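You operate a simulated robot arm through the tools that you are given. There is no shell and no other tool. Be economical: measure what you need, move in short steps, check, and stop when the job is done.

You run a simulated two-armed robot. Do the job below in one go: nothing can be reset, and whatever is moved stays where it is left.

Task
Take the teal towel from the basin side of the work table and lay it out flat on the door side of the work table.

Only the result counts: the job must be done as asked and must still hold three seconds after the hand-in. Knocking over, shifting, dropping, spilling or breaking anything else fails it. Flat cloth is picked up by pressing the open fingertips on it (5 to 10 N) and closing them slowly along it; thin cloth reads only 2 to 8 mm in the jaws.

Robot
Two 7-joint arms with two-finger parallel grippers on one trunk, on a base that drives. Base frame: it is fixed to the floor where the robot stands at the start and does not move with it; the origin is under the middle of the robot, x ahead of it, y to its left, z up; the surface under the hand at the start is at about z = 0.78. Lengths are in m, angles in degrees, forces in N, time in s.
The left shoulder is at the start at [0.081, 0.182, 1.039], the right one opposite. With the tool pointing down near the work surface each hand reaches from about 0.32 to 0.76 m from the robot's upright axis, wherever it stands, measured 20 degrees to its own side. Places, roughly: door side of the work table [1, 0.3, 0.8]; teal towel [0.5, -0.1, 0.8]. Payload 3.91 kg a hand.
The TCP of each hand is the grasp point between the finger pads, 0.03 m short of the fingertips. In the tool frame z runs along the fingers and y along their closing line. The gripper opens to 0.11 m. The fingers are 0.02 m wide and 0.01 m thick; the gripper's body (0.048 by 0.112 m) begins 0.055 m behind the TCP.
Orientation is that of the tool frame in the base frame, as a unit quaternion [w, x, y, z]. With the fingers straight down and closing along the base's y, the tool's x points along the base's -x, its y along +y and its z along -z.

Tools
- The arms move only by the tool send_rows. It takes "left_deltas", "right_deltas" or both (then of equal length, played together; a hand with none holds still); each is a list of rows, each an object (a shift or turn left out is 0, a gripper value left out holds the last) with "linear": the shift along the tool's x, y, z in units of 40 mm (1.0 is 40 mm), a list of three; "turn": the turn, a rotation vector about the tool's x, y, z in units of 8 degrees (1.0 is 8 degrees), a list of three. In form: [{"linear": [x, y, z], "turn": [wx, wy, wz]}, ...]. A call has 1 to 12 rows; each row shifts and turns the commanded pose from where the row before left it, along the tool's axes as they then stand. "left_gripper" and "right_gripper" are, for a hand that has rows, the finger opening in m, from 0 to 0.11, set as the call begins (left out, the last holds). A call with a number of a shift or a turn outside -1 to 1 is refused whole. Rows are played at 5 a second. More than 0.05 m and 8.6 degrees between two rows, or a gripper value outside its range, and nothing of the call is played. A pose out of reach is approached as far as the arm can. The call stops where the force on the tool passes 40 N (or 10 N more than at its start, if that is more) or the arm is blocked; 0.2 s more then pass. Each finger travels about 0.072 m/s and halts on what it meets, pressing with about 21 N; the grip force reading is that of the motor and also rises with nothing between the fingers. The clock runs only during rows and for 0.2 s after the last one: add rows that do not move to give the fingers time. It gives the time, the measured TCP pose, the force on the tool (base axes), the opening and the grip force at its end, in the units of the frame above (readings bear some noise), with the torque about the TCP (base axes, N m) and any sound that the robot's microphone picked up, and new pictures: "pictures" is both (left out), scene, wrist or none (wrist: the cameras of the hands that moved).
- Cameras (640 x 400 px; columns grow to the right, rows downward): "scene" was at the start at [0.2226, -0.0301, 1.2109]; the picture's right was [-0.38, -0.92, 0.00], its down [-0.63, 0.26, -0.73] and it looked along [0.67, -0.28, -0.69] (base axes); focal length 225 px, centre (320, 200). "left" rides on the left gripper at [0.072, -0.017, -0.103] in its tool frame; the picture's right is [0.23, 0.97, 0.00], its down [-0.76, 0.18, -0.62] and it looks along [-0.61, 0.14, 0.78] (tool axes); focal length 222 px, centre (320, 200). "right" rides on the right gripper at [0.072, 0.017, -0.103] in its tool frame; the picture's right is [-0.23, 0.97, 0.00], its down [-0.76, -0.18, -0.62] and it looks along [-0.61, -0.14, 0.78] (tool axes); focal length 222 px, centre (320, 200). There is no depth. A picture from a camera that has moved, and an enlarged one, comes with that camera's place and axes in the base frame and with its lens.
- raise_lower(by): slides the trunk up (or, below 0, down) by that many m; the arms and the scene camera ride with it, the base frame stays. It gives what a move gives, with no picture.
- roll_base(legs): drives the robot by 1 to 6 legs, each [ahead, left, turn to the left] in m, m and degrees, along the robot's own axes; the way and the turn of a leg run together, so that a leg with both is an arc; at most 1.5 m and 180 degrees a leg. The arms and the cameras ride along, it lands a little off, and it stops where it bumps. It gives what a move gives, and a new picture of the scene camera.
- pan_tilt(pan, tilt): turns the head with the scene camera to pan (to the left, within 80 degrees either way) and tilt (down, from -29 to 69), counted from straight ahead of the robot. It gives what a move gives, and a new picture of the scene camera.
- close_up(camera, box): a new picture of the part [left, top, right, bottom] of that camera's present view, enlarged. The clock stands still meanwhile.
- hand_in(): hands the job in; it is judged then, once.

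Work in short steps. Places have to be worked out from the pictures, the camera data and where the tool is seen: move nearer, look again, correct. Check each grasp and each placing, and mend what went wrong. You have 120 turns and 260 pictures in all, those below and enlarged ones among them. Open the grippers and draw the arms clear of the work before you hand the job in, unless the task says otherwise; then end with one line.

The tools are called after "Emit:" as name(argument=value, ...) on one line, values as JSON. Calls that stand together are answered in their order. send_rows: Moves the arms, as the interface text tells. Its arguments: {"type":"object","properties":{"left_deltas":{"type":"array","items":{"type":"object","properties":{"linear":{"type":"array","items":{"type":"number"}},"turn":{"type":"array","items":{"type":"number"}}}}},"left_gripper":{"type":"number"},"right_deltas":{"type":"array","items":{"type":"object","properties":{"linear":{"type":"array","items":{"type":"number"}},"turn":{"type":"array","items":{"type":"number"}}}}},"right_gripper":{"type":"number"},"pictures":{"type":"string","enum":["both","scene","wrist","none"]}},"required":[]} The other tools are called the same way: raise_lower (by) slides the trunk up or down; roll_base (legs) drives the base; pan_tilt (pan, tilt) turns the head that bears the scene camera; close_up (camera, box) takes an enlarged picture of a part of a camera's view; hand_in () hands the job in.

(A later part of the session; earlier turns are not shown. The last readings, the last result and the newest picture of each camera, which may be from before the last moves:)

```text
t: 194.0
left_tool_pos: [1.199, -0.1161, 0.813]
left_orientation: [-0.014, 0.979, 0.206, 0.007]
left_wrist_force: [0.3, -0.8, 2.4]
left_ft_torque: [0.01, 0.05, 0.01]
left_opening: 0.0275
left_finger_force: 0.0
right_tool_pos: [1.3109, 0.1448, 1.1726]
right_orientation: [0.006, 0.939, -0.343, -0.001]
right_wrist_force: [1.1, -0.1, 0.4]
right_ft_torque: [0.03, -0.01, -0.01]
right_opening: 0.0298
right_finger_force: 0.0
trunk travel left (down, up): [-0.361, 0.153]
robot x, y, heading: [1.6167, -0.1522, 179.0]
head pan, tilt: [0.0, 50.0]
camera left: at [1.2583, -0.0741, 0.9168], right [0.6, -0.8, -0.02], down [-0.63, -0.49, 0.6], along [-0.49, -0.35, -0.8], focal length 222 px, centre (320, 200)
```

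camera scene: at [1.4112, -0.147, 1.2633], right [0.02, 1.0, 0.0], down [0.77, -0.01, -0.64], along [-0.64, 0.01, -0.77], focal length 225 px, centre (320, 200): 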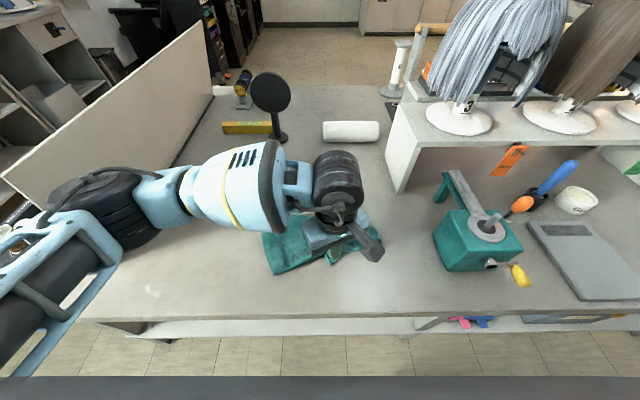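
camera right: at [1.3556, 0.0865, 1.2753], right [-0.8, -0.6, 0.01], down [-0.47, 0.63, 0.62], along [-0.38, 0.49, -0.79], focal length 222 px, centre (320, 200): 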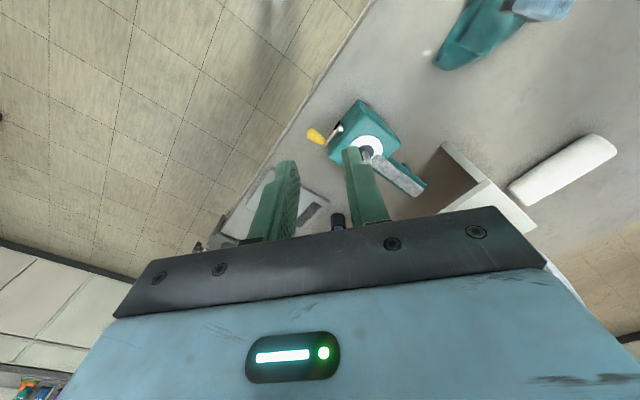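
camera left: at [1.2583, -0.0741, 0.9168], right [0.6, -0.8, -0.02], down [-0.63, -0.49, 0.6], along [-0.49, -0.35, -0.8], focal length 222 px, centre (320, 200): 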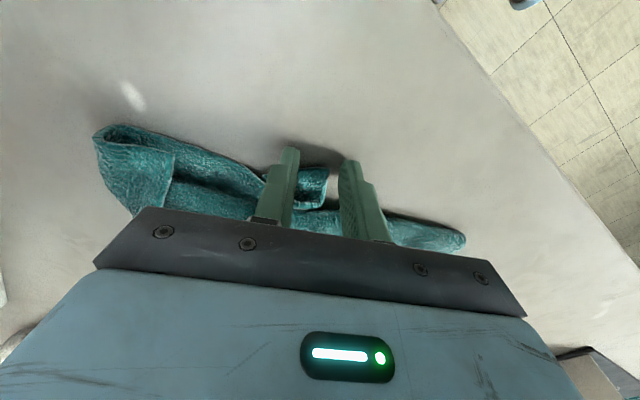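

Emit:
send_rows(left_deltas=[{"linear": [0, -0.05, 0.05]}, {}], left_gripper=0.02, pictures="none")

Emit:
send_rows(left_deltas=[{}], left_gripper=0.012, pictures="none")

Emit:
send_rows(left_deltas=[{}, {}], left_gripper=0, pictures="wrist")

```text
t: 194.6
left_tool_pos: [1.199, -0.1141, 0.8118]
left_orientation: [-0.015, 0.978, 0.206, 0.007]
left_wrist_force: [-0.3, -4.1, 20.2]
left_ft_torque: [0.05, 0.26, 0.03]
left_opening: 0.0186
left_finger_force: 0.0
right_tool_pos: [1.312, 0.1439, 1.1715]
right_orientation: [0.006, 0.94, -0.342, -0.001]
right_wrist_force: [0.1, 0.4, 0.4]
right_ft_torque: [-0.01, -0.01, 0.0]
right_opening: 0.0299
right_finger_force: 0.0
trunk travel left (down, up): [-0.361, 0.153]
robot x, y, heading: [1.6171, -0.1552, 179.2]
head pan, tilt: [0.0, 50.0]
```

```text
t: 195.0
left_tool_pos: [1.1999, -0.1141, 0.8115]
left_orientation: [-0.016, 0.978, 0.206, 0.007]
left_wrist_force: [0.4, -1.6, 25.2]
left_ft_torque: [0.06, 0.29, 0.03]
left_opening: 0.0118
left_finger_force: 0.1
right_tool_pos: [1.3129, 0.1435, 1.1727]
right_orientation: [0.006, 0.939, -0.343, -0.001]
right_wrist_force: [0.5, -0.5, 0.0]
right_ft_torque: [0.03, -0.02, 0.0]
right_opening: 0.03
right_finger_force: 0.0
trunk travel left (down, up): [-0.361, 0.153]
robot x, y, heading: [1.6138, -0.1503, 179.0]
head pan, tilt: [0.0, 50.0]
```

```text
t: 195.6
left_tool_pos: [1.1996, -0.1119, 0.812]
left_orientation: [-0.015, 0.978, 0.208, 0.006]
left_wrist_force: [-2.3, 4.7, 27.7]
left_ft_torque: [0.14, 0.37, -0.06]
left_opening: 0.0027
left_finger_force: 20.9
right_tool_pos: [1.3124, 0.1461, 1.1725]
right_orientation: [0.005, 0.94, -0.342, 0.0]
right_wrist_force: [-0.8, 0.8, 0.3]
right_ft_torque: [0.0, -0.02, -0.02]
right_opening: 0.03
right_finger_force: 0.1
trunk travel left (down, up): [-0.361, 0.153]
robot x, y, heading: [1.6122, -0.1503, 179.0]
head pan, tilt: [0.0, 50.0]
camera left: at [1.2582, -0.0716, 0.916], right [0.6, -0.8, -0.02], down [-0.63, -0.49, 0.6], along [-0.49, -0.35, -0.8], focal length 222 px, centre (320, 200)
```

left: 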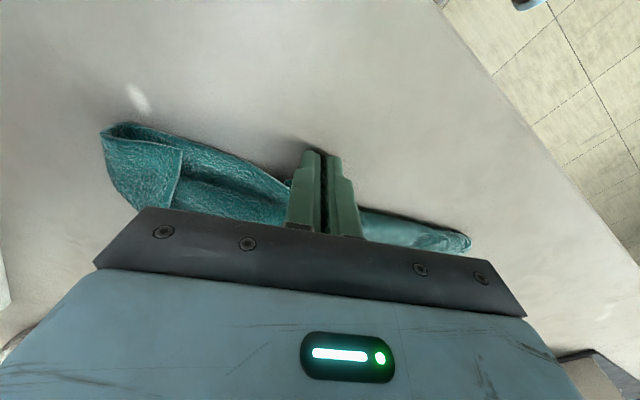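

C is gripped (2.7 mm). I lift it ~8 cm and draw it toward (+x, +y) to unroll the flap.

Emit:
send_rows(left_deltas=[{"linear": [0, 0, -0.5]}, {"linear": [0, 0, -0.8]}, {"linear": [0, 0, -0.7]}, {"linear": [0.55, -0.17, 0]}, {"linear": [0.55, -0.17, 0]}, {"linear": [0.55, -0.17, 0]}, {"linear": [0.55, -0.17, 0]}, {}], pictures="both")

```text
t: 197.4
left_tool_pos: [1.2701, -0.0549, 0.8915]
left_orientation: [-0.014, 0.978, 0.207, 0.007]
left_wrist_force: [0.0, 0.6, -0.2]
left_ft_torque: [0.01, -0.01, 0.0]
left_opening: 0.0026
left_finger_force: 21.3
right_tool_pos: [1.3107, 0.1451, 1.1718]
right_orientation: [0.006, 0.939, -0.344, -0.001]
right_wrist_force: [-0.6, -0.3, 0.1]
right_ft_torque: [0.03, 0.0, 0.02]
right_opening: 0.0299
right_finger_force: 0.0
trunk travel left (down, up): [-0.361, 0.153]
robot x, y, heading: [1.6179, -0.1538, 179.1]
head pan, tilt: [0.0, 50.0]
camera scene: at [1.4111, -0.1473, 1.2633], right [0.01, 1.0, 0.0], down [0.77, -0.01, -0.64], along [-0.64, 0.01, -0.77], focal length 225 px, centre (320, 200)
camera left: at [1.3269, -0.0137, 0.9956], right [0.6, -0.8, -0.02], down [-0.63, -0.49, 0.6], along [-0.49, -0.35, -0.8], focal length 222 px, centre (320, 200)
```

scene: 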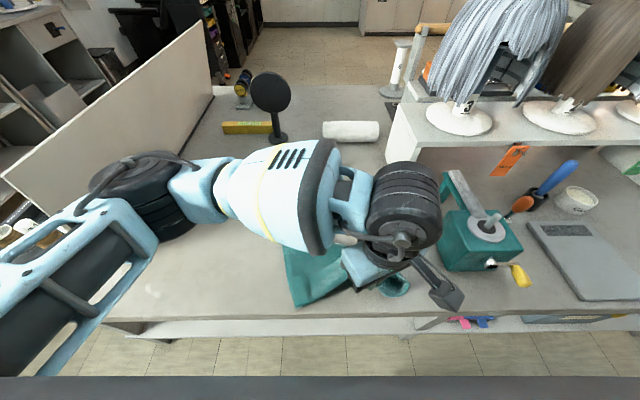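
left: 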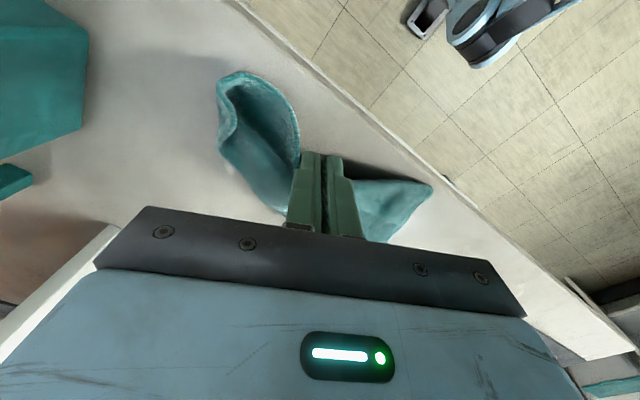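

The whole towel follows. Better: lift it by C into the air, where the right hand (wide open) can straddle the hanging edge near the adjacent corner.

Emit:
send_rows(left_deltas=[{"linear": [0, 0, -1]}, {"linear": [0, 0, -1]}, {"linear": [0, 0, -1]}, {"linear": [0, 0, -1]}, {"linear": [0, 0, -1]}, {"linear": [0, 0.6, -1]}, {"linear": [-0.3, 0.6, -0.7]}, {"linear": [-0.6, 0.6, 0]}, {"linear": [-0.6, 0.6, 0]}, {"linear": [-0.6, 0.6, 0]}, {}, {}], pictures="none")

Emit:
pan_tilt(pan=0, tilt=35)

```text
t: 200.0
left_tool_pos: [1.2351, -0.2091, 1.1527]
left_orientation: [-0.014, 0.978, 0.206, 0.007]
left_wrist_force: [-0.6, -0.5, 0.2]
left_ft_torque: [0.03, 0.0, 0.0]
left_opening: 0.0022
left_finger_force: 21.0
right_tool_pos: [1.311, 0.1451, 1.1724]
right_orientation: [0.005, 0.939, -0.343, 0.0]
right_wrist_force: [0.5, -0.6, 0.4]
right_ft_torque: [0.02, 0.04, 0.0]
right_opening: 0.03
right_finger_force: 0.1
trunk travel left (down, up): [-0.361, 0.153]
robot x, y, heading: [1.6175, -0.1519, 179.4]
head pan, tilt: [0.0, 50.0]
```

```text
t: 200.8
left_tool_pos: [1.2352, -0.2077, 1.1544]
left_orientation: [-0.014, 0.978, 0.206, 0.007]
left_wrist_force: [-1.1, -0.1, -0.3]
left_ft_torque: [-0.01, -0.02, 0.04]
left_opening: 0.0027
left_finger_force: 21.1
right_tool_pos: [1.3095, 0.1445, 1.1721]
right_orientation: [0.006, 0.94, -0.342, 0.0]
right_wrist_force: [0.2, 0.6, 0.1]
right_ft_torque: [0.0, -0.01, 0.01]
right_opening: 0.0302
right_finger_force: 0.1
trunk travel left (down, up): [-0.361, 0.153]
robot x, y, heading: [1.6188, -0.1539, 178.9]
head pan, tilt: [0.0, 35.0]
camera scene: at [1.4002, -0.1468, 1.285], right [0.02, 1.0, 0.0], down [0.57, -0.01, -0.82], along [-0.82, 0.01, -0.57], focal length 225 px, centre (320, 200)
```

scene: 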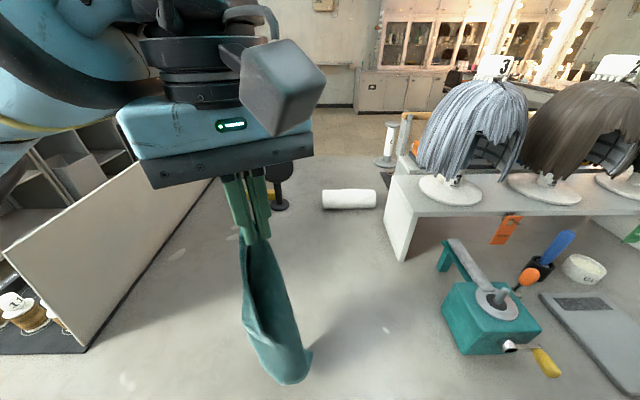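

Emit:
close_up(camera="scene", box=[180, 200, 380, 400])

Emit:
close_up(camera="right", box=[0, 0, 640, 400])

Emit:
close_up(camera="left", box=[0, 0, 640, 400])

```text
2.00 times, centred on (280, 300) of scene
camera zoom: at [1.4002, -0.1468, 1.285], right [0.02, 1.0, 0.0], down [0.57, -0.01, -0.82], along [-0.82, 0.01, -0.57], focal length 450 px, centre (400, 0)
```

zoom: 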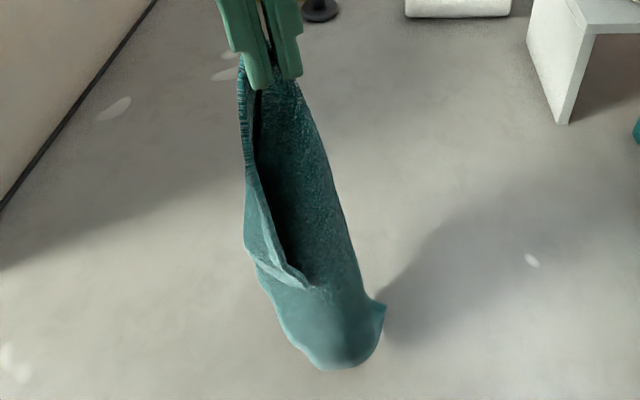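

```text
1.00 times, centred on (320, 200) of right (not enlarged: the box is as wide or as high as the picture)
camera zoom: at [1.3558, 0.0866, 1.2753], right [-0.8, -0.6, 0.01], down [-0.47, 0.63, 0.62], along [-0.38, 0.49, -0.79], focal length 222 px, centre (320, 200)
```

zoom: 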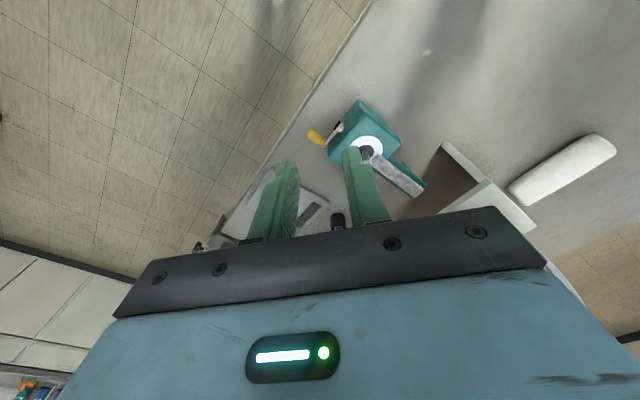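

```text
1.00 times, centred on (320, 200) of left (not enlarged: the box is as wide or as high as the picture)
camera zoom: at [1.2934, -0.1669, 1.2579], right [0.6, -0.8, -0.02], down [-0.63, -0.49, 0.6], along [-0.49, -0.35, -0.8], focal length 222 px, centre (320, 200)
```

zoom: 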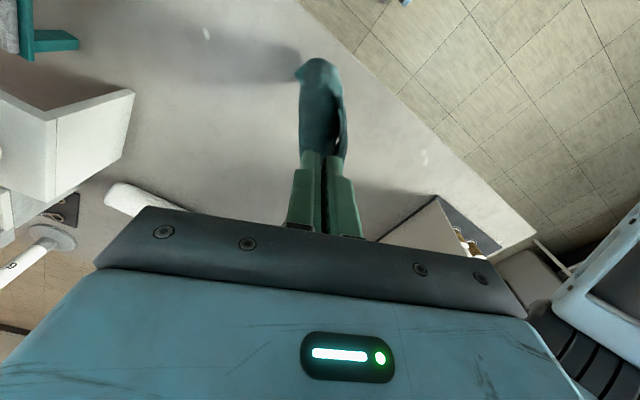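

I'll re-lay it by strafing the base from +y to −y while the left hand (holding C) lowers; then the right hand can pinch the far single-layer corner while the left still holds C. First set the start position.

Emit:
send_rows(left_deltas=[{"linear": [-0.8, 0.06, 0]}, {"linear": [-0.8, 0.06, 0]}, {"linear": [-0.8, 0.06, -0.3]}, {}], pictures="none")

Emit:
roll_base(legs=[[0.02, -0.245, 0]])

```text
t: 201.8
left_tool_pos: [1.1487, -0.2538, 1.1632]
left_orientation: [-0.014, 0.978, 0.206, 0.008]
left_wrist_force: [0.2, 0.2, -0.5]
left_ft_torque: [0.04, -0.01, 0.02]
left_opening: 0.0024
left_finger_force: 20.4
right_tool_pos: [1.3102, 0.1458, 1.1732]
right_orientation: [0.005, 0.939, -0.343, -0.001]
right_wrist_force: [0.4, 0.1, -0.5]
right_ft_torque: [0.01, -0.01, -0.01]
right_opening: 0.03
right_finger_force: 0.0
trunk travel left (down, up): [-0.361, 0.153]
robot x, y, heading: [1.6151, -0.1514, 179.0]
head pan, tilt: [0.0, 35.0]
```

```text
t: 204.5
left_tool_pos: [1.1336, -0.0122, 1.1639]
left_orientation: [-0.014, 0.978, 0.206, 0.008]
left_wrist_force: [-0.4, 0.0, -0.7]
left_ft_torque: [-0.03, 0.0, 0.05]
left_opening: 0.0023
left_finger_force: 20.8
right_tool_pos: [1.294, 0.3869, 1.1718]
right_orientation: [0.006, 0.939, -0.343, 0.0]
right_wrist_force: [-0.4, 0.7, 0.0]
right_ft_torque: [-0.03, -0.03, 0.0]
right_opening: 0.0299
right_finger_force: 0.1
trunk travel left (down, up): [-0.361, 0.153]
robot x, y, heading: [1.6026, 0.0923, 179.0]
head pan, tilt: [0.0, 35.0]
camera scene: at [1.3837, 0.0951, 1.285], right [0.02, 1.0, 0.0], down [0.57, -0.01, -0.82], along [-0.82, 0.01, -0.57], focal length 225 px, centre (320, 200)
```

scene: 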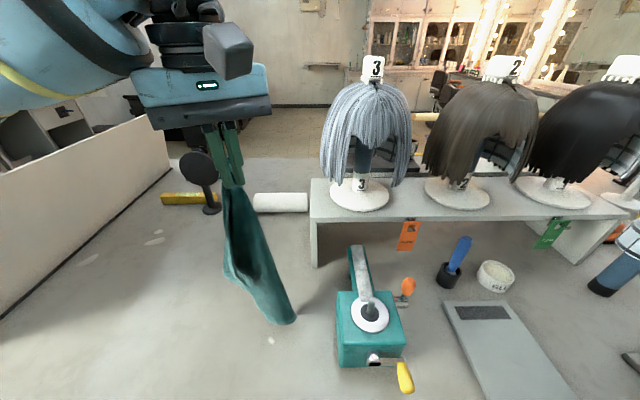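

Start position good. I lower, then alternate small base strafes (−y) with lowering.

Emit:
send_rows(left_deltas=[{"linear": [0, 0, 0.9]}, {"linear": [0, 0, 0.9]}, {}], pictures="none")

Emit:
roll_base(legs=[[0, 0.08, 0]])

Emit:
send_rows(left_deltas=[{"linear": [0, 0, 0.9]}, {"linear": [0, 0, 0.9]}, {}], pictures="none")

Emit:
roll_base(legs=[[0, 0.08, 0]])

```text
t: 205.3
left_tool_pos: [1.1342, -0.0072, 1.09]
left_orientation: [-0.014, 0.978, 0.207, 0.007]
left_wrist_force: [0.4, -0.2, -0.9]
left_ft_torque: [0.03, -0.02, 0.03]
left_opening: 0.0025
left_finger_force: 21.4
right_tool_pos: [1.2939, 0.3867, 1.173]
right_orientation: [0.006, 0.94, -0.342, 0.0]
right_wrist_force: [0.1, -0.8, 0.5]
right_ft_torque: [0.03, 0.02, -0.03]
right_opening: 0.0301
right_finger_force: 0.1
trunk travel left (down, up): [-0.361, 0.153]
robot x, y, heading: [1.6009, 0.0902, 179.2]
head pan, tilt: [0.0, 35.0]
```

```text
t: 206.7
left_tool_pos: [1.1339, -0.0893, 1.0903]
left_orientation: [-0.014, 0.978, 0.208, 0.008]
left_wrist_force: [0.1, -0.6, -0.1]
left_ft_torque: [0.0, -0.02, 0.02]
left_opening: 0.0028
left_finger_force: 20.9
right_tool_pos: [1.2921, 0.3057, 1.1717]
right_orientation: [0.005, 0.94, -0.342, -0.001]
right_wrist_force: [-0.1, 0.1, 0.6]
right_ft_torque: [0.01, -0.04, -0.02]
right_opening: 0.0301
right_finger_force: 0.1
trunk travel left (down, up): [-0.361, 0.153]
robot x, y, heading: [1.596, 0.0056, 179.3]
head pan, tilt: [0.0, 35.0]
camera scene: at [1.3825, 0.0133, 1.2851], right [0.01, 1.0, 0.0], down [0.57, -0.01, -0.82], along [-0.82, 0.01, -0.57], focal length 225 px, centre (320, 200)
```

scene: 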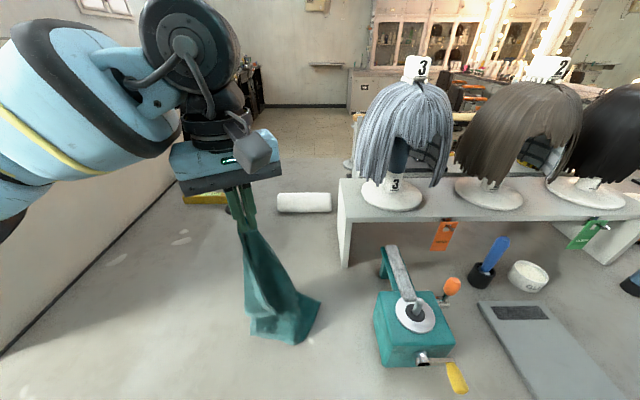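

```text
t: 207.5
left_tool_pos: [1.1354, -0.0884, 1.0175]
left_orientation: [-0.014, 0.978, 0.207, 0.008]
left_wrist_force: [0.5, 0.3, 0.2]
left_ft_torque: [-0.03, 0.01, -0.03]
left_opening: 0.0026
left_finger_force: 20.9
right_tool_pos: [1.2943, 0.3059, 1.1733]
right_orientation: [0.005, 0.939, -0.343, -0.001]
right_wrist_force: [0.6, -0.1, 0.3]
right_ft_torque: [-0.03, -0.01, 0.01]
right_opening: 0.0299
right_finger_force: 0.1
trunk travel left (down, up): [-0.361, 0.153]
robot x, y, heading: [1.6004, 0.0082, 179.2]
head pan, tilt: [0.0, 35.0]
```

```text
t: 208.9
left_tool_pos: [1.134, -0.1688, 1.0196]
left_orientation: [-0.015, 0.978, 0.207, 0.008]
left_wrist_force: [0.2, 0.3, 0.5]
left_ft_torque: [0.04, -0.02, -0.03]
left_opening: 0.0025
left_finger_force: 21.2
right_tool_pos: [1.2917, 0.2248, 1.1728]
right_orientation: [0.006, 0.94, -0.342, 0.0]
right_wrist_force: [-0.8, -0.1, -0.9]
right_ft_torque: [0.04, -0.02, -0.02]
right_opening: 0.0299
right_finger_force: 0.2
trunk travel left (down, up): [-0.361, 0.153]
robot x, y, heading: [1.5938, -0.0705, 179.2]
head pan, tilt: [0.0, 35.0]
camera scene: at [1.3814, -0.0671, 1.2851], right [0.01, 1.0, 0.0], down [0.57, -0.01, -0.82], along [-0.82, 0.01, -0.57], focal length 225 px, centre (320, 200)
```

scene: 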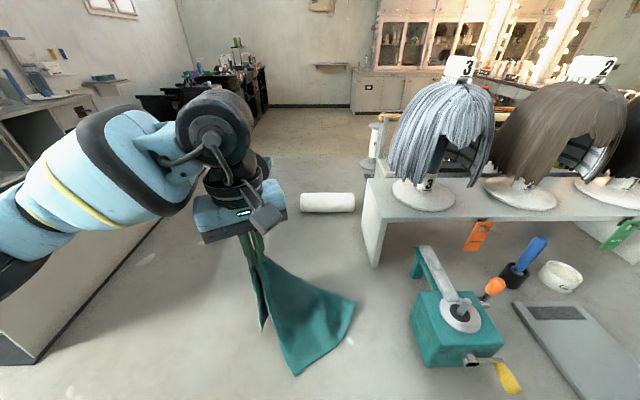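

The towel is fanning out nicely. Continuing.

Emit:
send_rows(left_deltas=[{"linear": [0, 0, 0.9]}, {"linear": [0, 0, 0.9]}, {}], pictures="none")

Emit:
roll_base(legs=[[0, 0.06, 0]])

Emit:
send_rows(left_deltas=[{"linear": [0, 0, 0.9]}, {"linear": [0, 0, 0.9]}, {}], pictures="none")

Emit:
roll_base(legs=[[0, 0.04, 0]])

```text
t: 209.7
left_tool_pos: [1.1355, -0.1663, 0.9471]
left_orientation: [-0.014, 0.978, 0.207, 0.007]
left_wrist_force: [0.1, -0.3, -0.1]
left_ft_torque: [0.01, 0.02, 0.03]
left_opening: 0.0024
left_finger_force: 20.9
right_tool_pos: [1.2913, 0.225, 1.1718]
right_orientation: [0.005, 0.94, -0.342, 0.0]
right_wrist_force: [1.3, -0.1, -0.2]
right_ft_torque: [-0.03, 0.04, -0.04]
right_opening: 0.0301
right_finger_force: 0.1
trunk travel left (down, up): [-0.361, 0.153]
robot x, y, heading: [1.5961, -0.0682, 179.1]
head pan, tilt: [0.0, 35.0]
```

```text
t: 211.1
left_tool_pos: [1.1385, -0.2276, 0.9485]
left_orientation: [-0.012, 0.978, 0.21, 0.005]
left_wrist_force: [1.1, 0.1, -0.6]
left_ft_torque: [0.01, -0.02, 0.0]
left_opening: 0.0025
left_finger_force: 20.7
right_tool_pos: [1.297, 0.1656, 1.1713]
right_orientation: [0.006, 0.94, -0.342, -0.001]
right_wrist_force: [0.7, 0.6, -0.5]
right_ft_torque: [-0.01, 0.01, 0.01]
right_opening: 0.03
right_finger_force: 0.0
trunk travel left (down, up): [-0.361, 0.153]
robot x, y, heading: [1.5985, -0.1278, 179.3]
head pan, tilt: [0.0, 35.0]
stopped in leg 1: the robot was blocked; the commanded pose is now the measured one
camera scene: at [1.3877, -0.1259, 1.286], right [0.01, 1.0, 0.0], down [0.57, -0.01, -0.82], along [-0.82, 0.01, -0.57], focal length 225 px, centre (320, 200)
```

scene: 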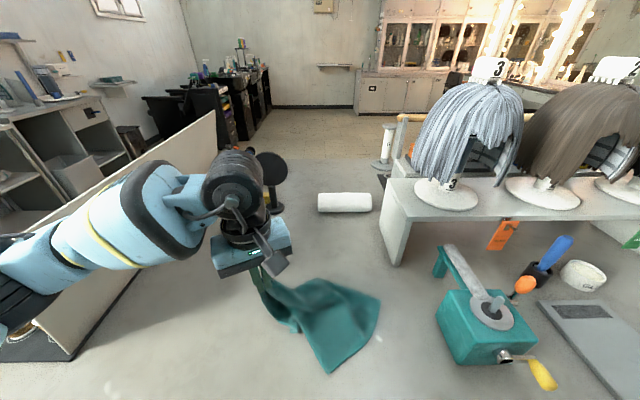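

```text
t: 211.9
left_tool_pos: [1.1376, -0.2238, 0.8749]
left_orientation: [-0.012, 0.978, 0.208, 0.007]
left_wrist_force: [-0.1, 0.7, -0.1]
left_ft_torque: [-0.01, -0.01, 0.01]
left_opening: 0.0025
left_finger_force: 20.7
right_tool_pos: [1.2948, 0.1658, 1.1727]
right_orientation: [0.007, 0.94, -0.341, -0.001]
right_wrist_force: [0.2, 0.1, -0.3]
right_ft_torque: [-0.02, -0.03, 0.0]
right_opening: 0.0298
right_finger_force: 0.0
trunk travel left (down, up): [-0.361, 0.153]
robot x, y, heading: [1.598, -0.1347, 179.1]
head pan, tilt: [0.0, 35.0]
```

```text
t: 212.7
left_tool_pos: [1.1421, -0.2243, 0.8744]
left_orientation: [-0.013, 0.979, 0.204, 0.007]
left_wrist_force: [0.6, 0.3, -0.2]
left_ft_torque: [0.02, -0.02, 0.06]
left_opening: 0.0021
left_finger_force: 21.3
right_tool_pos: [1.2965, 0.1633, 1.1714]
right_orientation: [0.008, 0.94, -0.342, -0.001]
right_wrist_force: [0.1, 0.2, -0.8]
right_ft_torque: [-0.01, -0.02, 0.01]
right_opening: 0.0299
right_finger_force: 0.0
trunk travel left (down, up): [-0.361, 0.153]
robot x, y, heading: [1.6041, -0.1342, 179.3]
head pan, tilt: [0.0, 35.0]
stopped in leg 1: the robot was blocked; the commanded pose is now the measured one
camera scene: at [1.3869, -0.128, 1.2859], right [0.01, 1.0, 0.0], down [0.57, -0.01, -0.82], along [-0.82, 0.01, -0.57], focal length 225 px, centre (320, 200)
```

scene: 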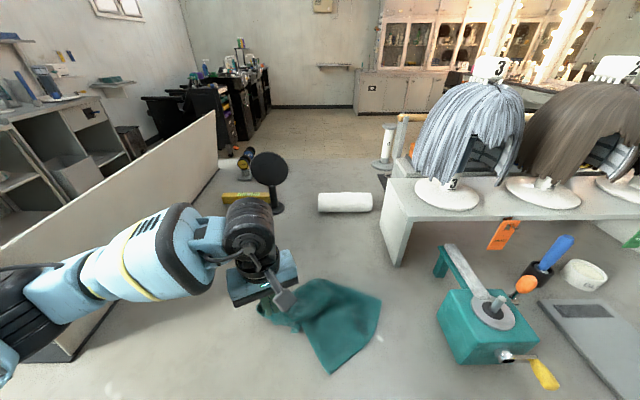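

The left elbow appears to touch the partition (unmoved, base at (1.19,−0.62)). I shift the base back 3 cm, lower the hand and inspect the towel.

Emit:
roll_base(legs=[[0, -0.03, 0]])

Emit:
send_rows(left_deltas=[{"linear": [0, 0.5, 0.5]}, {"linear": [0, 0.3, 0.4]}, {}], pictures="none")

Emit:
close_up(camera="scene", box=[230, 230, 430, 400])

```text
t: 213.6
left_tool_pos: [1.1388, -0.1975, 0.8724]
left_orientation: [-0.013, 0.979, 0.205, 0.011]
left_wrist_force: [0.0, 0.0, 0.0]
left_ft_torque: [-0.03, -0.01, 0.01]
left_opening: 0.0022
left_finger_force: 20.7
right_tool_pos: [1.293, 0.1889, 1.1715]
right_orientation: [0.006, 0.94, -0.342, 0.0]
right_wrist_force: [0.3, 0.4, -0.5]
right_ft_torque: [-0.03, 0.03, -0.04]
right_opening: 0.03
right_finger_force: 0.0
trunk travel left (down, up): [-0.361, 0.153]
robot x, y, heading: [1.5981, -0.1078, 179.3]
head pan, tilt: [0.0, 35.0]
camera scene: at [1.3829, -0.1029, 1.2851], right [0.01, 1.0, 0.0], down [0.57, -0.01, -0.82], along [-0.82, 0.01, -0.57], focal length 225 px, centre (320, 200)
```

scene: 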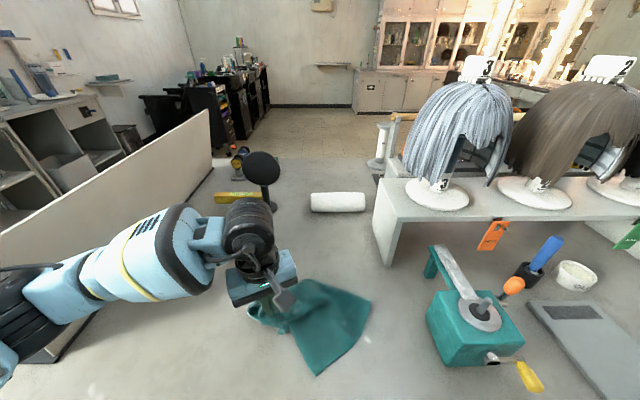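

```text
t: 214.4
left_tool_pos: [1.1522, -0.2265, 0.8359]
left_orientation: [-0.014, 0.979, 0.204, 0.011]
left_wrist_force: [0.5, 0.1, 0.9]
left_ft_torque: [0.02, 0.0, 0.02]
left_opening: 0.0023
left_finger_force: 21.4
right_tool_pos: [1.2923, 0.1887, 1.1723]
right_orientation: [0.006, 0.94, -0.342, 0.0]
right_wrist_force: [-0.3, 0.1, 0.4]
right_ft_torque: [-0.02, -0.03, -0.04]
right_opening: 0.0299
right_finger_force: 0.1
trunk travel left (down, up): [-0.361, 0.153]
robot x, y, heading: [1.599, -0.1095, 179.4]
head pan, tilt: [0.0, 35.0]
```

```text
2.35 times, centred on (330, 315) of scene
camera zoom: at [1.3828, -0.1036, 1.2851], right [0.01, 1.0, 0.0], down [0.57, -0.01, -0.82], along [-0.82, 0.01, -0.57], focal length 530 px, centre (296, -71)
```

zoom: 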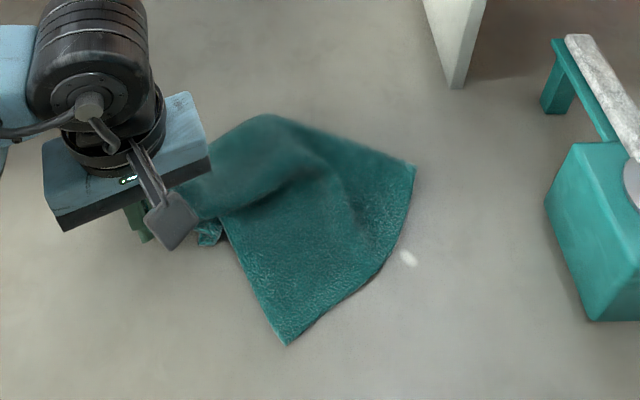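

Excellent: the towel is mostly open. C is in the left hand; B ≈ (1.081, 0.02) is the far corner of that long edge. I turn the base 8° left so the right hand can reach B, which also tightens the edge C–B.

Emit:
roll_base(legs=[[0, 0, 8]])

Emit:
close_up(camera="scene", box=[200, 220, 420, 400])

```text
t: 215.4
left_tool_pos: [1.1723, -0.2854, 0.8357]
left_orientation: [-0.015, 0.962, 0.271, 0.01]
left_wrist_force: [0.8, -0.2, -0.2]
left_ft_torque: [0.01, 0.0, -0.03]
left_opening: 0.0023
left_finger_force: 20.8
right_tool_pos: [1.2543, 0.1423, 1.1707]
right_orientation: [0.005, 0.961, -0.277, 0.001]
right_wrist_force: [-0.1, 0.4, -0.4]
right_ft_torque: [0.01, 0.02, -0.02]
right_opening: 0.03
right_finger_force: 0.0
trunk travel left (down, up): [-0.361, 0.153]
robot x, y, heading: [1.5992, -0.1089, -172.8]
head pan, tilt: [0.0, 35.0]
camera scene: at [1.3844, -0.1334, 1.285], right [-0.12, 0.99, 0.0], down [0.57, 0.07, -0.82], along [-0.81, -0.1, -0.57], focal length 225 px, centre (320, 200)
```

scene: 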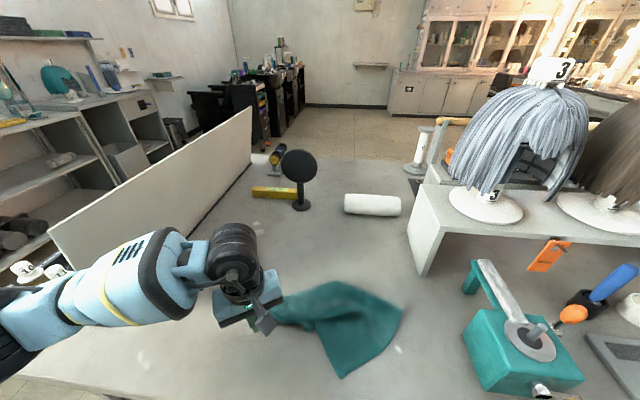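

```text
2.22 times, centred on (310, 310) of scene
camera zoom: at [1.3844, -0.1334, 1.285], right [-0.12, 0.99, 0.0], down [0.57, 0.07, -0.82], along [-0.81, -0.1, -0.57], focal length 500 px, centre (342, -44)
```

zoom: 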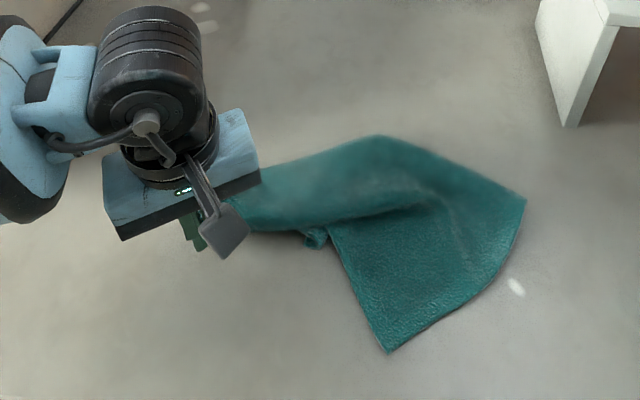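

Geometry check: Y ≈(1.088, 0.02) is the opposite corner (taut diagonal), X ≈(1.232, −0.117) is corner B which must go outward to ≈(1.285,−0.03), and D is tucked under on the far side. I release C, and bring the right hand to anchor the cloth near Y.

Emit:
send_rows(left_deltas=[{"linear": [0, 0, 0.3]}, {}, {}, {"linear": [0, 0, -0.5]}, {"linear": [0, 0, -0.8]}, {"linear": [0, 0, -0.8]}, {}, {}, {}, {}, {}, {}], right_deltas=[{"linear": [-0.21, 0.83, 0]}, {"linear": [-0.21, 0.83, 0]}, {"linear": [-0.21, 0.83, 0]}, {"linear": [-0.21, 0.83, 0]}, {"linear": [-0.21, 0.83, 0]}, {"linear": [-0.21, 0.83, 0]}, {"linear": [0, 0, 1]}, {"linear": [0, 0, 1]}, {"linear": [0, 0, 1]}, {"linear": [0, 0, 1]}, {"linear": [0, 0, 1]}, {"linear": [0, 0, 1]}], left_gripper=0.02, right_gripper=0.0, pictures="scene")

```text
t: 218.0
left_tool_pos: [1.1722, -0.2865, 0.9067]
left_orientation: [-0.014, 0.962, 0.271, 0.01]
left_wrist_force: [0.3, 0.0, 0.5]
left_ft_torque: [0.0, -0.02, 0.02]
left_opening: 0.0201
left_finger_force: 0.0
right_tool_pos: [1.1045, -0.0014, 0.933]
right_orientation: [0.006, 0.961, -0.277, 0.001]
right_wrist_force: [-0.8, 0.3, -0.4]
right_ft_torque: [-0.01, -0.06, 0.03]
right_opening: 0.0003
right_finger_force: 21.4
trunk travel left (down, up): [-0.361, 0.153]
robot x, y, heading: [1.5982, -0.1085, -173.0]
head pan, tilt: [0.0, 35.0]
camera scene: at [1.3839, -0.1331, 1.285], right [-0.12, 0.99, 0.0], down [0.57, 0.07, -0.82], along [-0.81, -0.1, -0.57], focal length 225 px, centre (320, 200)
```

scene: 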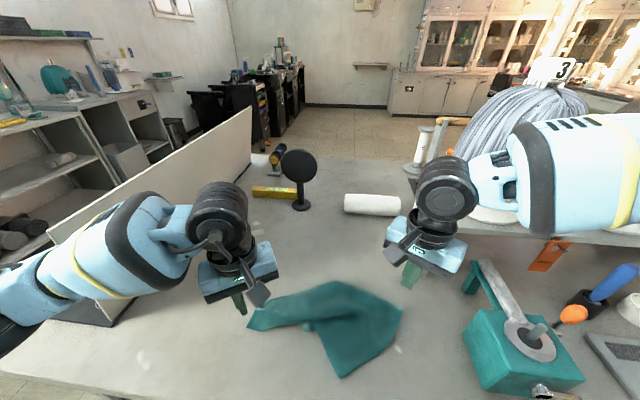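

Emit:
close_up(camera="scene", box=[230, 260, 430, 390])

Emit:
close_up(camera="left", box=[0, 0, 400, 250])

```text
3.08 times, centred on (330, 325) of scene
camera zoom: at [1.3839, -0.1331, 1.285], right [-0.12, 0.99, 0.0], down [0.57, 0.07, -0.82], along [-0.81, -0.1, -0.57], focal length 692 px, centre (289, -185)
```

zoom: 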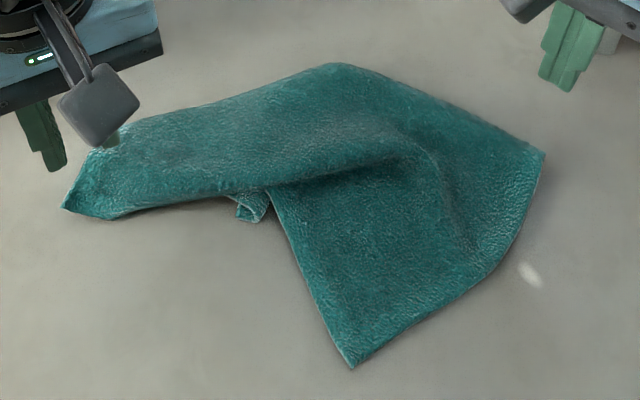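

```text
1.60 times, centred on (200, 125) of left
camera zoom: at [1.2236, -0.2386, 1.013], right [0.7, -0.71, -0.01], down [-0.56, -0.57, 0.6], along [-0.43, -0.41, -0.8], focal length 355 px, centre (512, 320)
```

zoom: 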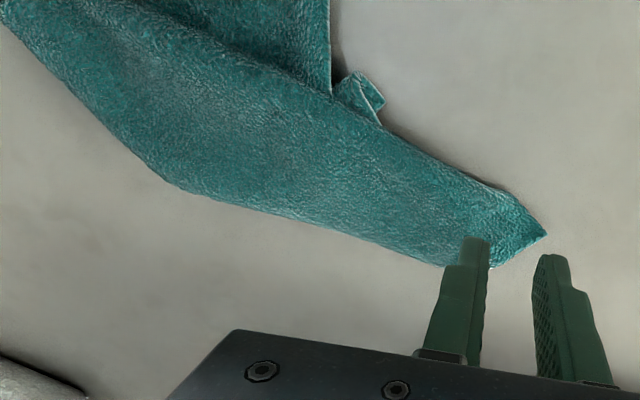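

D's tip pokes out at ≈(1.155, −0.193); D–A(Y) is a long edge. Plan: right pinches A, left pinches D, lift the edge so everything unfolds. I position the right over A and yaw the left across D's tip.

Emit:
send_rows(left_deltas=[{"turn": [0, 0, 0.95]}, {"turn": [0, 0, 0.95]}, {"turn": [0, 0, 0.95]}, {"turn": [0, 0, 0.95]}, {"turn": [0, 0, 0.95]}, {"turn": [0, 0, 0.95]}, {"turn": [0, 0, 0.95]}, {"turn": [0, 0, 0.95]}, {"turn": [0, 0, 0.95]}, {"turn": [0, 0, 0.95]}, {}], right_deltas=[{"linear": [-0.09, 0.32, 0]}, {"linear": [0, 0, 0.4]}, {"linear": [0, 0, 0.4]}, {"linear": [0, 0, 0.4]}, {"linear": [0, 0, 0.4]}, {"linear": [0, 0, 0.4]}, {"linear": [0, 0, 0.3]}, {"linear": [0, 0, 0.2]}, {}, {}, {}], right_gripper=0.03, pictures="wrist")

```text
t: 220.4
left_tool_pos: [1.1716, -0.2875, 0.9079]
left_orientation: [-0.017, 0.925, -0.378, -0.002]
left_wrist_force: [0.1, -0.7, 0.9]
left_ft_torque: [-0.01, -0.02, 0.02]
left_opening: 0.0199
left_finger_force: 0.1
right_tool_pos: [1.0949, -0.0114, 0.834]
right_orientation: [0.005, 0.961, -0.276, 0.001]
right_wrist_force: [-0.2, -0.4, 0.7]
right_ft_torque: [-0.01, 0.06, 0.02]
right_opening: 0.0303
right_finger_force: 0.0
trunk travel left (down, up): [-0.361, 0.153]
robot x, y, heading: [1.5957, -0.1083, -173.0]
head pan, tilt: [0.0, 35.0]
camera right: at [1.148, -0.0632, 0.9376], right [-0.71, -0.7, 0.01], down [-0.55, 0.56, 0.62], along [-0.44, 0.43, -0.79], focal length 222 px, centre (320, 200)
camera left: at [1.2345, -0.3309, 1.0093], right [-0.52, -0.85, -0.03], down [-0.67, 0.39, 0.63], along [-0.52, 0.35, -0.78], focal length 222 px, centre (320, 200)
```

right: 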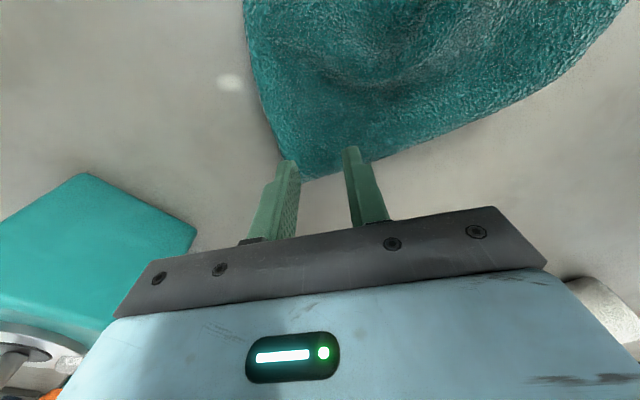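
left: 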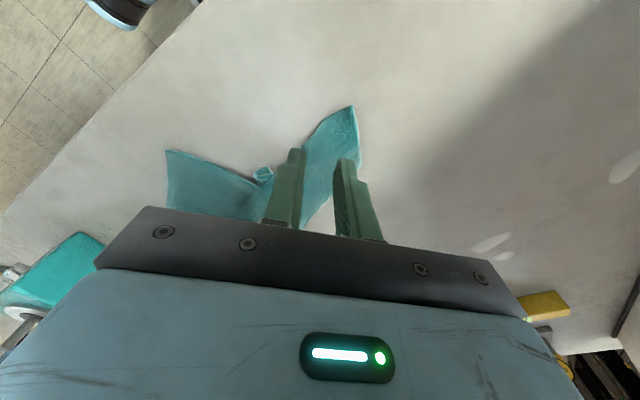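

Right straddles corner A well. Left moves over D's tip; right presses down.

Emit:
send_rows(left_deltas=[{"linear": [-0.66, -0.45, 0]}, {"linear": [-0.66, -0.45, 0]}, {"linear": [-0.67, -0.46, 0]}, {"linear": [0, 0, 0.8]}, {"linear": [0, 0, 0.7]}, {}], right_deltas=[{"linear": [0, 0, 0.25]}, {"linear": [0, 0, 0.15]}, {"linear": [0, 0, 0.08]}, {"linear": [0, 0, 0.05]}, {}, {}], pictures="wrist")

```text
t: 221.8
left_tool_pos: [1.1571, -0.1927, 0.8495]
left_orientation: [-0.017, 0.925, -0.378, -0.003]
left_wrist_force: [0.1, -0.4, 0.3]
left_ft_torque: [0.02, 0.01, 0.0]
left_opening: 0.0201
left_finger_force: 0.1
right_tool_pos: [1.096, -0.0112, 0.8149]
right_orientation: [0.006, 0.961, -0.276, -0.002]
right_wrist_force: [0.1, 2.9, 24.9]
right_ft_torque: [0.22, 0.15, -0.02]
right_opening: 0.0296
right_finger_force: 0.0
trunk travel left (down, up): [-0.361, 0.153]
robot x, y, heading: [1.5999, -0.104, -172.9]
head pan, tilt: [0.0, 35.0]
camera right: at [1.1486, -0.0631, 0.9177], right [-0.71, -0.7, 0.01], down [-0.55, 0.56, 0.62], along [-0.44, 0.43, -0.78], focal length 222 px, centre (320, 200)
camera left: at [1.2191, -0.2351, 0.9518], right [-0.52, -0.85, -0.03], down [-0.67, 0.39, 0.63], along [-0.52, 0.35, -0.78], focal length 222 px, centre (320, 200)
```

right: 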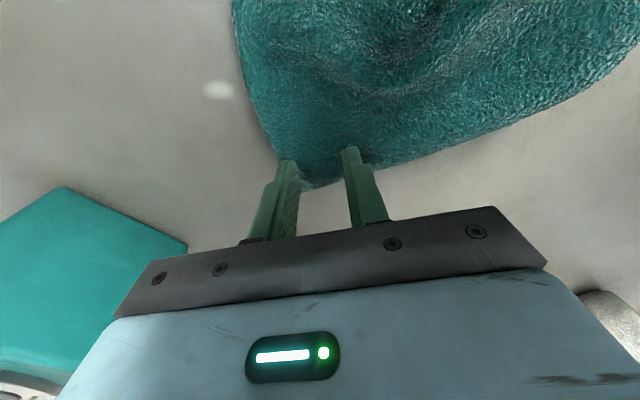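
left: 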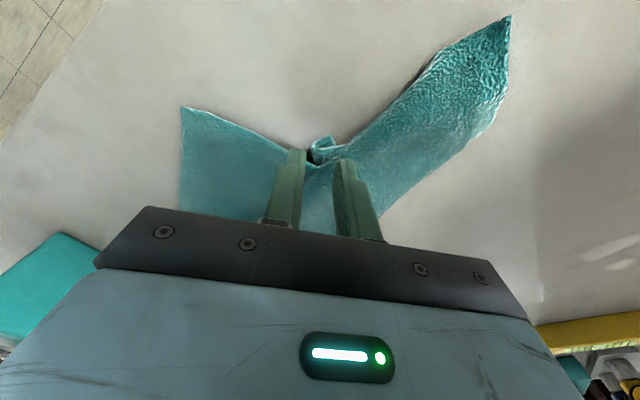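

Left is right over D's tip. I lower the left onto it; ease the right's press and begin closing it.

Emit:
send_rows(left_deltas=[{"linear": [-0.08, 0, 0.4]}, {"linear": [0, 0, 0.3]}, {"linear": [0, 0, 0.12]}, {"linear": [0, 0, 0.08]}, {}], right_deltas=[{"linear": [0, 0, -0.07]}, {}, {}, {}, {}], right_gripper=0.022, left_gripper=0.024, pictures="none")

Emit:
send_rows(right_deltas=[{}], right_gripper=0.015, pictures="none")

Emit:
send_rows(right_deltas=[{}], right_gripper=0.009, pictures="none")

Emit:
send_rows(right_deltas=[{}, {}], right_gripper=0, pictures="wrist")

Emit:
close_up(camera="left", box=[160, 40, 480, 240])

```text
t: 223.0
left_tool_pos: [1.1515, -0.1891, 0.8174]
left_orientation: [-0.017, 0.926, -0.378, -0.004]
left_wrist_force: [0.7, -2.5, 32.3]
left_ft_torque: [-0.25, 0.54, 0.03]
left_opening: 0.0241
left_finger_force: 0.3
right_tool_pos: [1.0973, -0.0117, 0.816]
right_orientation: [0.006, 0.961, -0.276, -0.002]
right_wrist_force: [-0.9, 0.5, 4.2]
right_ft_torque: [0.01, 0.02, -0.02]
right_opening: 0.0217
right_finger_force: 0.2
trunk travel left (down, up): [-0.361, 0.153]
robot x, y, heading: [1.5996, -0.1065, -173.1]
head pan, tilt: [0.0, 35.0]
```

```text
t: 223.4
left_tool_pos: [1.1525, -0.1879, 0.8184]
left_orientation: [-0.018, 0.926, -0.378, -0.004]
left_wrist_force: [-0.9, -2.6, 35.5]
left_ft_torque: [-0.28, 0.61, 0.01]
left_opening: 0.0241
left_finger_force: 0.1
right_tool_pos: [1.0969, -0.013, 0.8146]
right_orientation: [0.006, 0.961, -0.277, -0.001]
right_wrist_force: [0.4, -0.7, 3.3]
right_ft_torque: [-0.03, 0.01, 0.0]
right_opening: 0.0148
right_finger_force: 0.1
trunk travel left (down, up): [-0.361, 0.153]
robot x, y, heading: [1.6003, -0.1083, -172.7]
head pan, tilt: [0.0, 35.0]
```

```text
t: 223.8
left_tool_pos: [1.1526, -0.1882, 0.8181]
left_orientation: [-0.018, 0.925, -0.379, -0.004]
left_wrist_force: [-0.5, -1.3, 35.3]
left_ft_torque: [-0.27, 0.59, 0.05]
left_opening: 0.0241
left_finger_force: 0.5
right_tool_pos: [1.0975, -0.012, 0.8159]
right_orientation: [0.006, 0.961, -0.277, 0.0]
right_wrist_force: [-0.1, 0.8, 3.0]
right_ft_torque: [0.0, 0.02, 0.0]
right_opening: 0.0099
right_finger_force: 1.4
trunk travel left (down, up): [-0.361, 0.153]
robot x, y, heading: [1.5997, -0.1067, -173.0]
head pan, tilt: [0.0, 35.0]
```

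```text
t: 224.4
left_tool_pos: [1.1519, -0.1888, 0.8183]
left_orientation: [-0.018, 0.926, -0.378, -0.005]
left_wrist_force: [-0.3, -1.3, 35.6]
left_ft_torque: [-0.23, 0.62, 0.02]
left_opening: 0.0242
left_finger_force: 0.8
right_tool_pos: [1.0961, -0.0112, 0.8171]
right_orientation: [0.007, 0.961, -0.277, -0.001]
right_wrist_force: [-0.4, 0.4, 3.7]
right_ft_torque: [0.01, 0.02, -0.01]
right_opening: 0.0047
right_finger_force: 21.5
trunk travel left (down, up): [-0.361, 0.153]
robot x, y, heading: [1.6015, -0.1057, -172.7]
head pan, tilt: [0.0, 35.0]
camera right: at [1.1496, -0.063, 0.9197], right [-0.71, -0.7, 0.01], down [-0.55, 0.56, 0.62], along [-0.44, 0.43, -0.78], focal length 222 px, centre (320, 200)
```

right: 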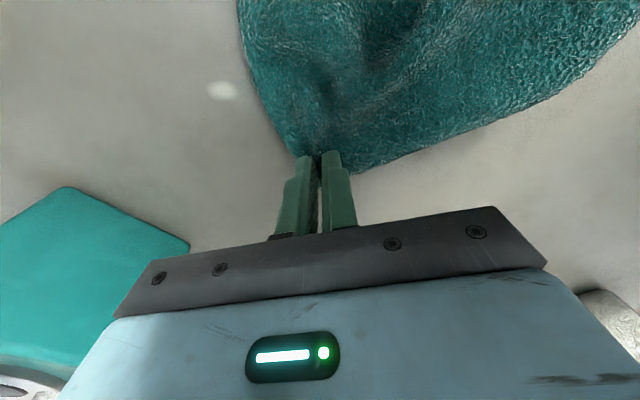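

```text
2.00 times, centred on (320, 140) of left
camera zoom: at [1.2153, -0.2309, 0.9197], right [-0.52, -0.85, -0.03], down [-0.67, 0.38, 0.63], along [-0.53, 0.35, -0.77], focal length 444 px, centre (320, 320)
```

zoom: 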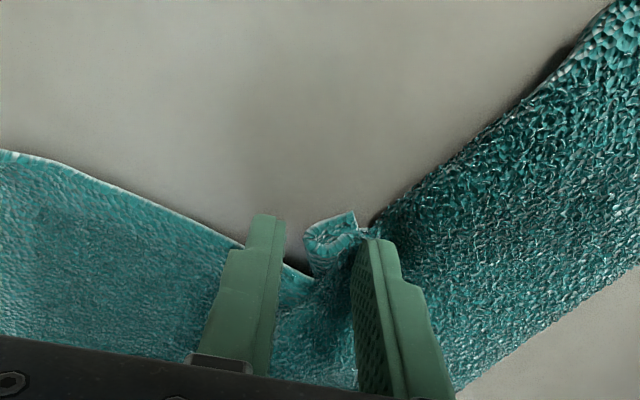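

Right holds A (4.7 mm). D's tip is ~1 cm further along the left tool's x; I hop the left forward onto it with lighter pressure.

Emit:
send_rows(left_deltas=[{"linear": [0, 0, -0.4]}, {"linear": [0.27, 0.1, 0]}, {"linear": [0, 0, 0.25]}, {"linear": [0, 0, 0.12]}, {}], left_gripper=0.022, pictures="none")

Emit:
close_up(camera="left", box=[160, 40, 480, 240])

```text
t: 225.6
left_tool_pos: [1.1566, -0.1984, 0.8169]
left_orientation: [-0.018, 0.926, -0.378, -0.004]
left_wrist_force: [2.1, -0.5, 20.3]
left_ft_torque: [-0.12, 0.26, -0.01]
left_opening: 0.0214
left_finger_force: 0.1
right_tool_pos: [1.0964, -0.0118, 0.817]
right_orientation: [0.006, 0.961, -0.276, -0.001]
right_wrist_force: [-0.9, -0.2, 5.0]
right_ft_torque: [0.0, 0.1, -0.05]
right_opening: 0.0051
right_finger_force: 21.0
trunk travel left (down, up): [-0.361, 0.153]
robot x, y, heading: [1.5988, -0.1088, -173.0]
head pan, tilt: [0.0, 35.0]
```

```text
2.00 times, centred on (320, 140) of left
camera zoom: at [1.2192, -0.2408, 0.9193], right [-0.52, -0.85, -0.03], down [-0.67, 0.39, 0.63], along [-0.53, 0.35, -0.77], focal length 444 px, centre (320, 320)
```

zoom: 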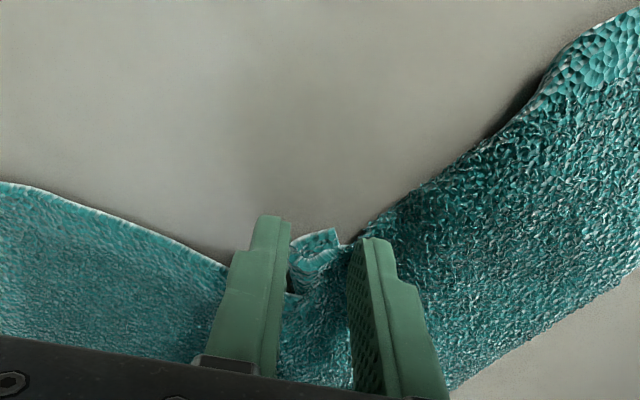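

Nearly there; another 8 mm hop so only D's tip is between the fingers, then close.

Emit:
send_rows(left_deltas=[{"linear": [0, 0, -0.35]}, {"linear": [0.22, -0.05, 0]}, {"linear": [0, 0, 0.25]}, {"linear": [0, 0, 0.12]}, {}], pictures="none")

Emit:
send_rows(left_deltas=[{}], left_gripper=0.012, pictures="none")

Emit:
send_rows(left_deltas=[{}, {}], left_gripper=0, pictures="none")

Emit:
close_up(camera="left", box=[160, 40, 480, 240])

```text
t: 226.8
left_tool_pos: [1.1641, -0.2028, 0.8161]
left_orientation: [-0.017, 0.926, -0.378, -0.003]
left_wrist_force: [0.1, -0.2, 18.7]
left_ft_torque: [-0.12, 0.33, -0.03]
left_opening: 0.0219
left_finger_force: 0.0
right_tool_pos: [1.0962, -0.0121, 0.8163]
right_orientation: [0.006, 0.961, -0.277, -0.001]
right_wrist_force: [-0.5, -0.7, 6.5]
right_ft_torque: [-0.01, 0.09, -0.02]
right_opening: 0.0049
right_finger_force: 21.1
trunk travel left (down, up): [-0.361, 0.153]
robot x, y, heading: [1.5956, -0.1053, -172.7]
head pan, tilt: [0.0, 35.0]
```

```text
t: 227.2
left_tool_pos: [1.1647, -0.2017, 0.8159]
left_orientation: [-0.017, 0.925, -0.379, -0.002]
left_wrist_force: [-1.8, -1.5, 21.1]
left_ft_torque: [-0.05, 0.37, 0.0]
left_opening: 0.0129
left_finger_force: 0.5
right_tool_pos: [1.0964, -0.0114, 0.8163]
right_orientation: [0.006, 0.961, -0.276, -0.001]
right_wrist_force: [-1.0, -1.9, 5.1]
right_ft_torque: [-0.03, 0.09, -0.02]
right_opening: 0.005
right_finger_force: 21.0
trunk travel left (down, up): [-0.361, 0.153]
robot x, y, heading: [1.6012, -0.1077, -172.6]
head pan, tilt: [0.0, 35.0]
```

```text
t: 227.8
left_tool_pos: [1.1645, -0.2033, 0.8148]
left_orientation: [-0.017, 0.925, -0.378, -0.003]
left_wrist_force: [-3.6, -4.2, 23.6]
left_ft_torque: [-0.03, 0.35, 0.07]
left_opening: 0.0
left_finger_force: 21.3
right_tool_pos: [1.0965, -0.0124, 0.8166]
right_orientation: [0.005, 0.961, -0.276, -0.001]
right_wrist_force: [-0.8, 0.5, 6.0]
right_ft_torque: [0.02, 0.1, -0.06]
right_opening: 0.0052
right_finger_force: 21.1
trunk travel left (down, up): [-0.361, 0.153]
robot x, y, heading: [1.6002, -0.1052, -172.8]
head pan, tilt: [0.0, 35.0]
```

```text
2.00 times, centred on (320, 140) of left
camera zoom: at [1.2274, -0.2454, 0.9173], right [-0.52, -0.85, -0.03], down [-0.67, 0.39, 0.63], along [-0.53, 0.35, -0.78], focal length 444 px, centre (320, 320)
```

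zoom: 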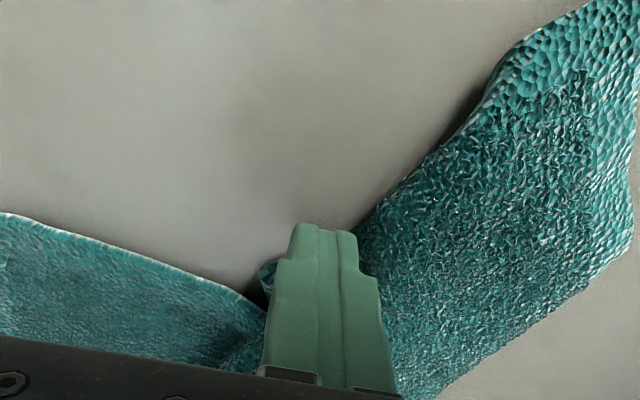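

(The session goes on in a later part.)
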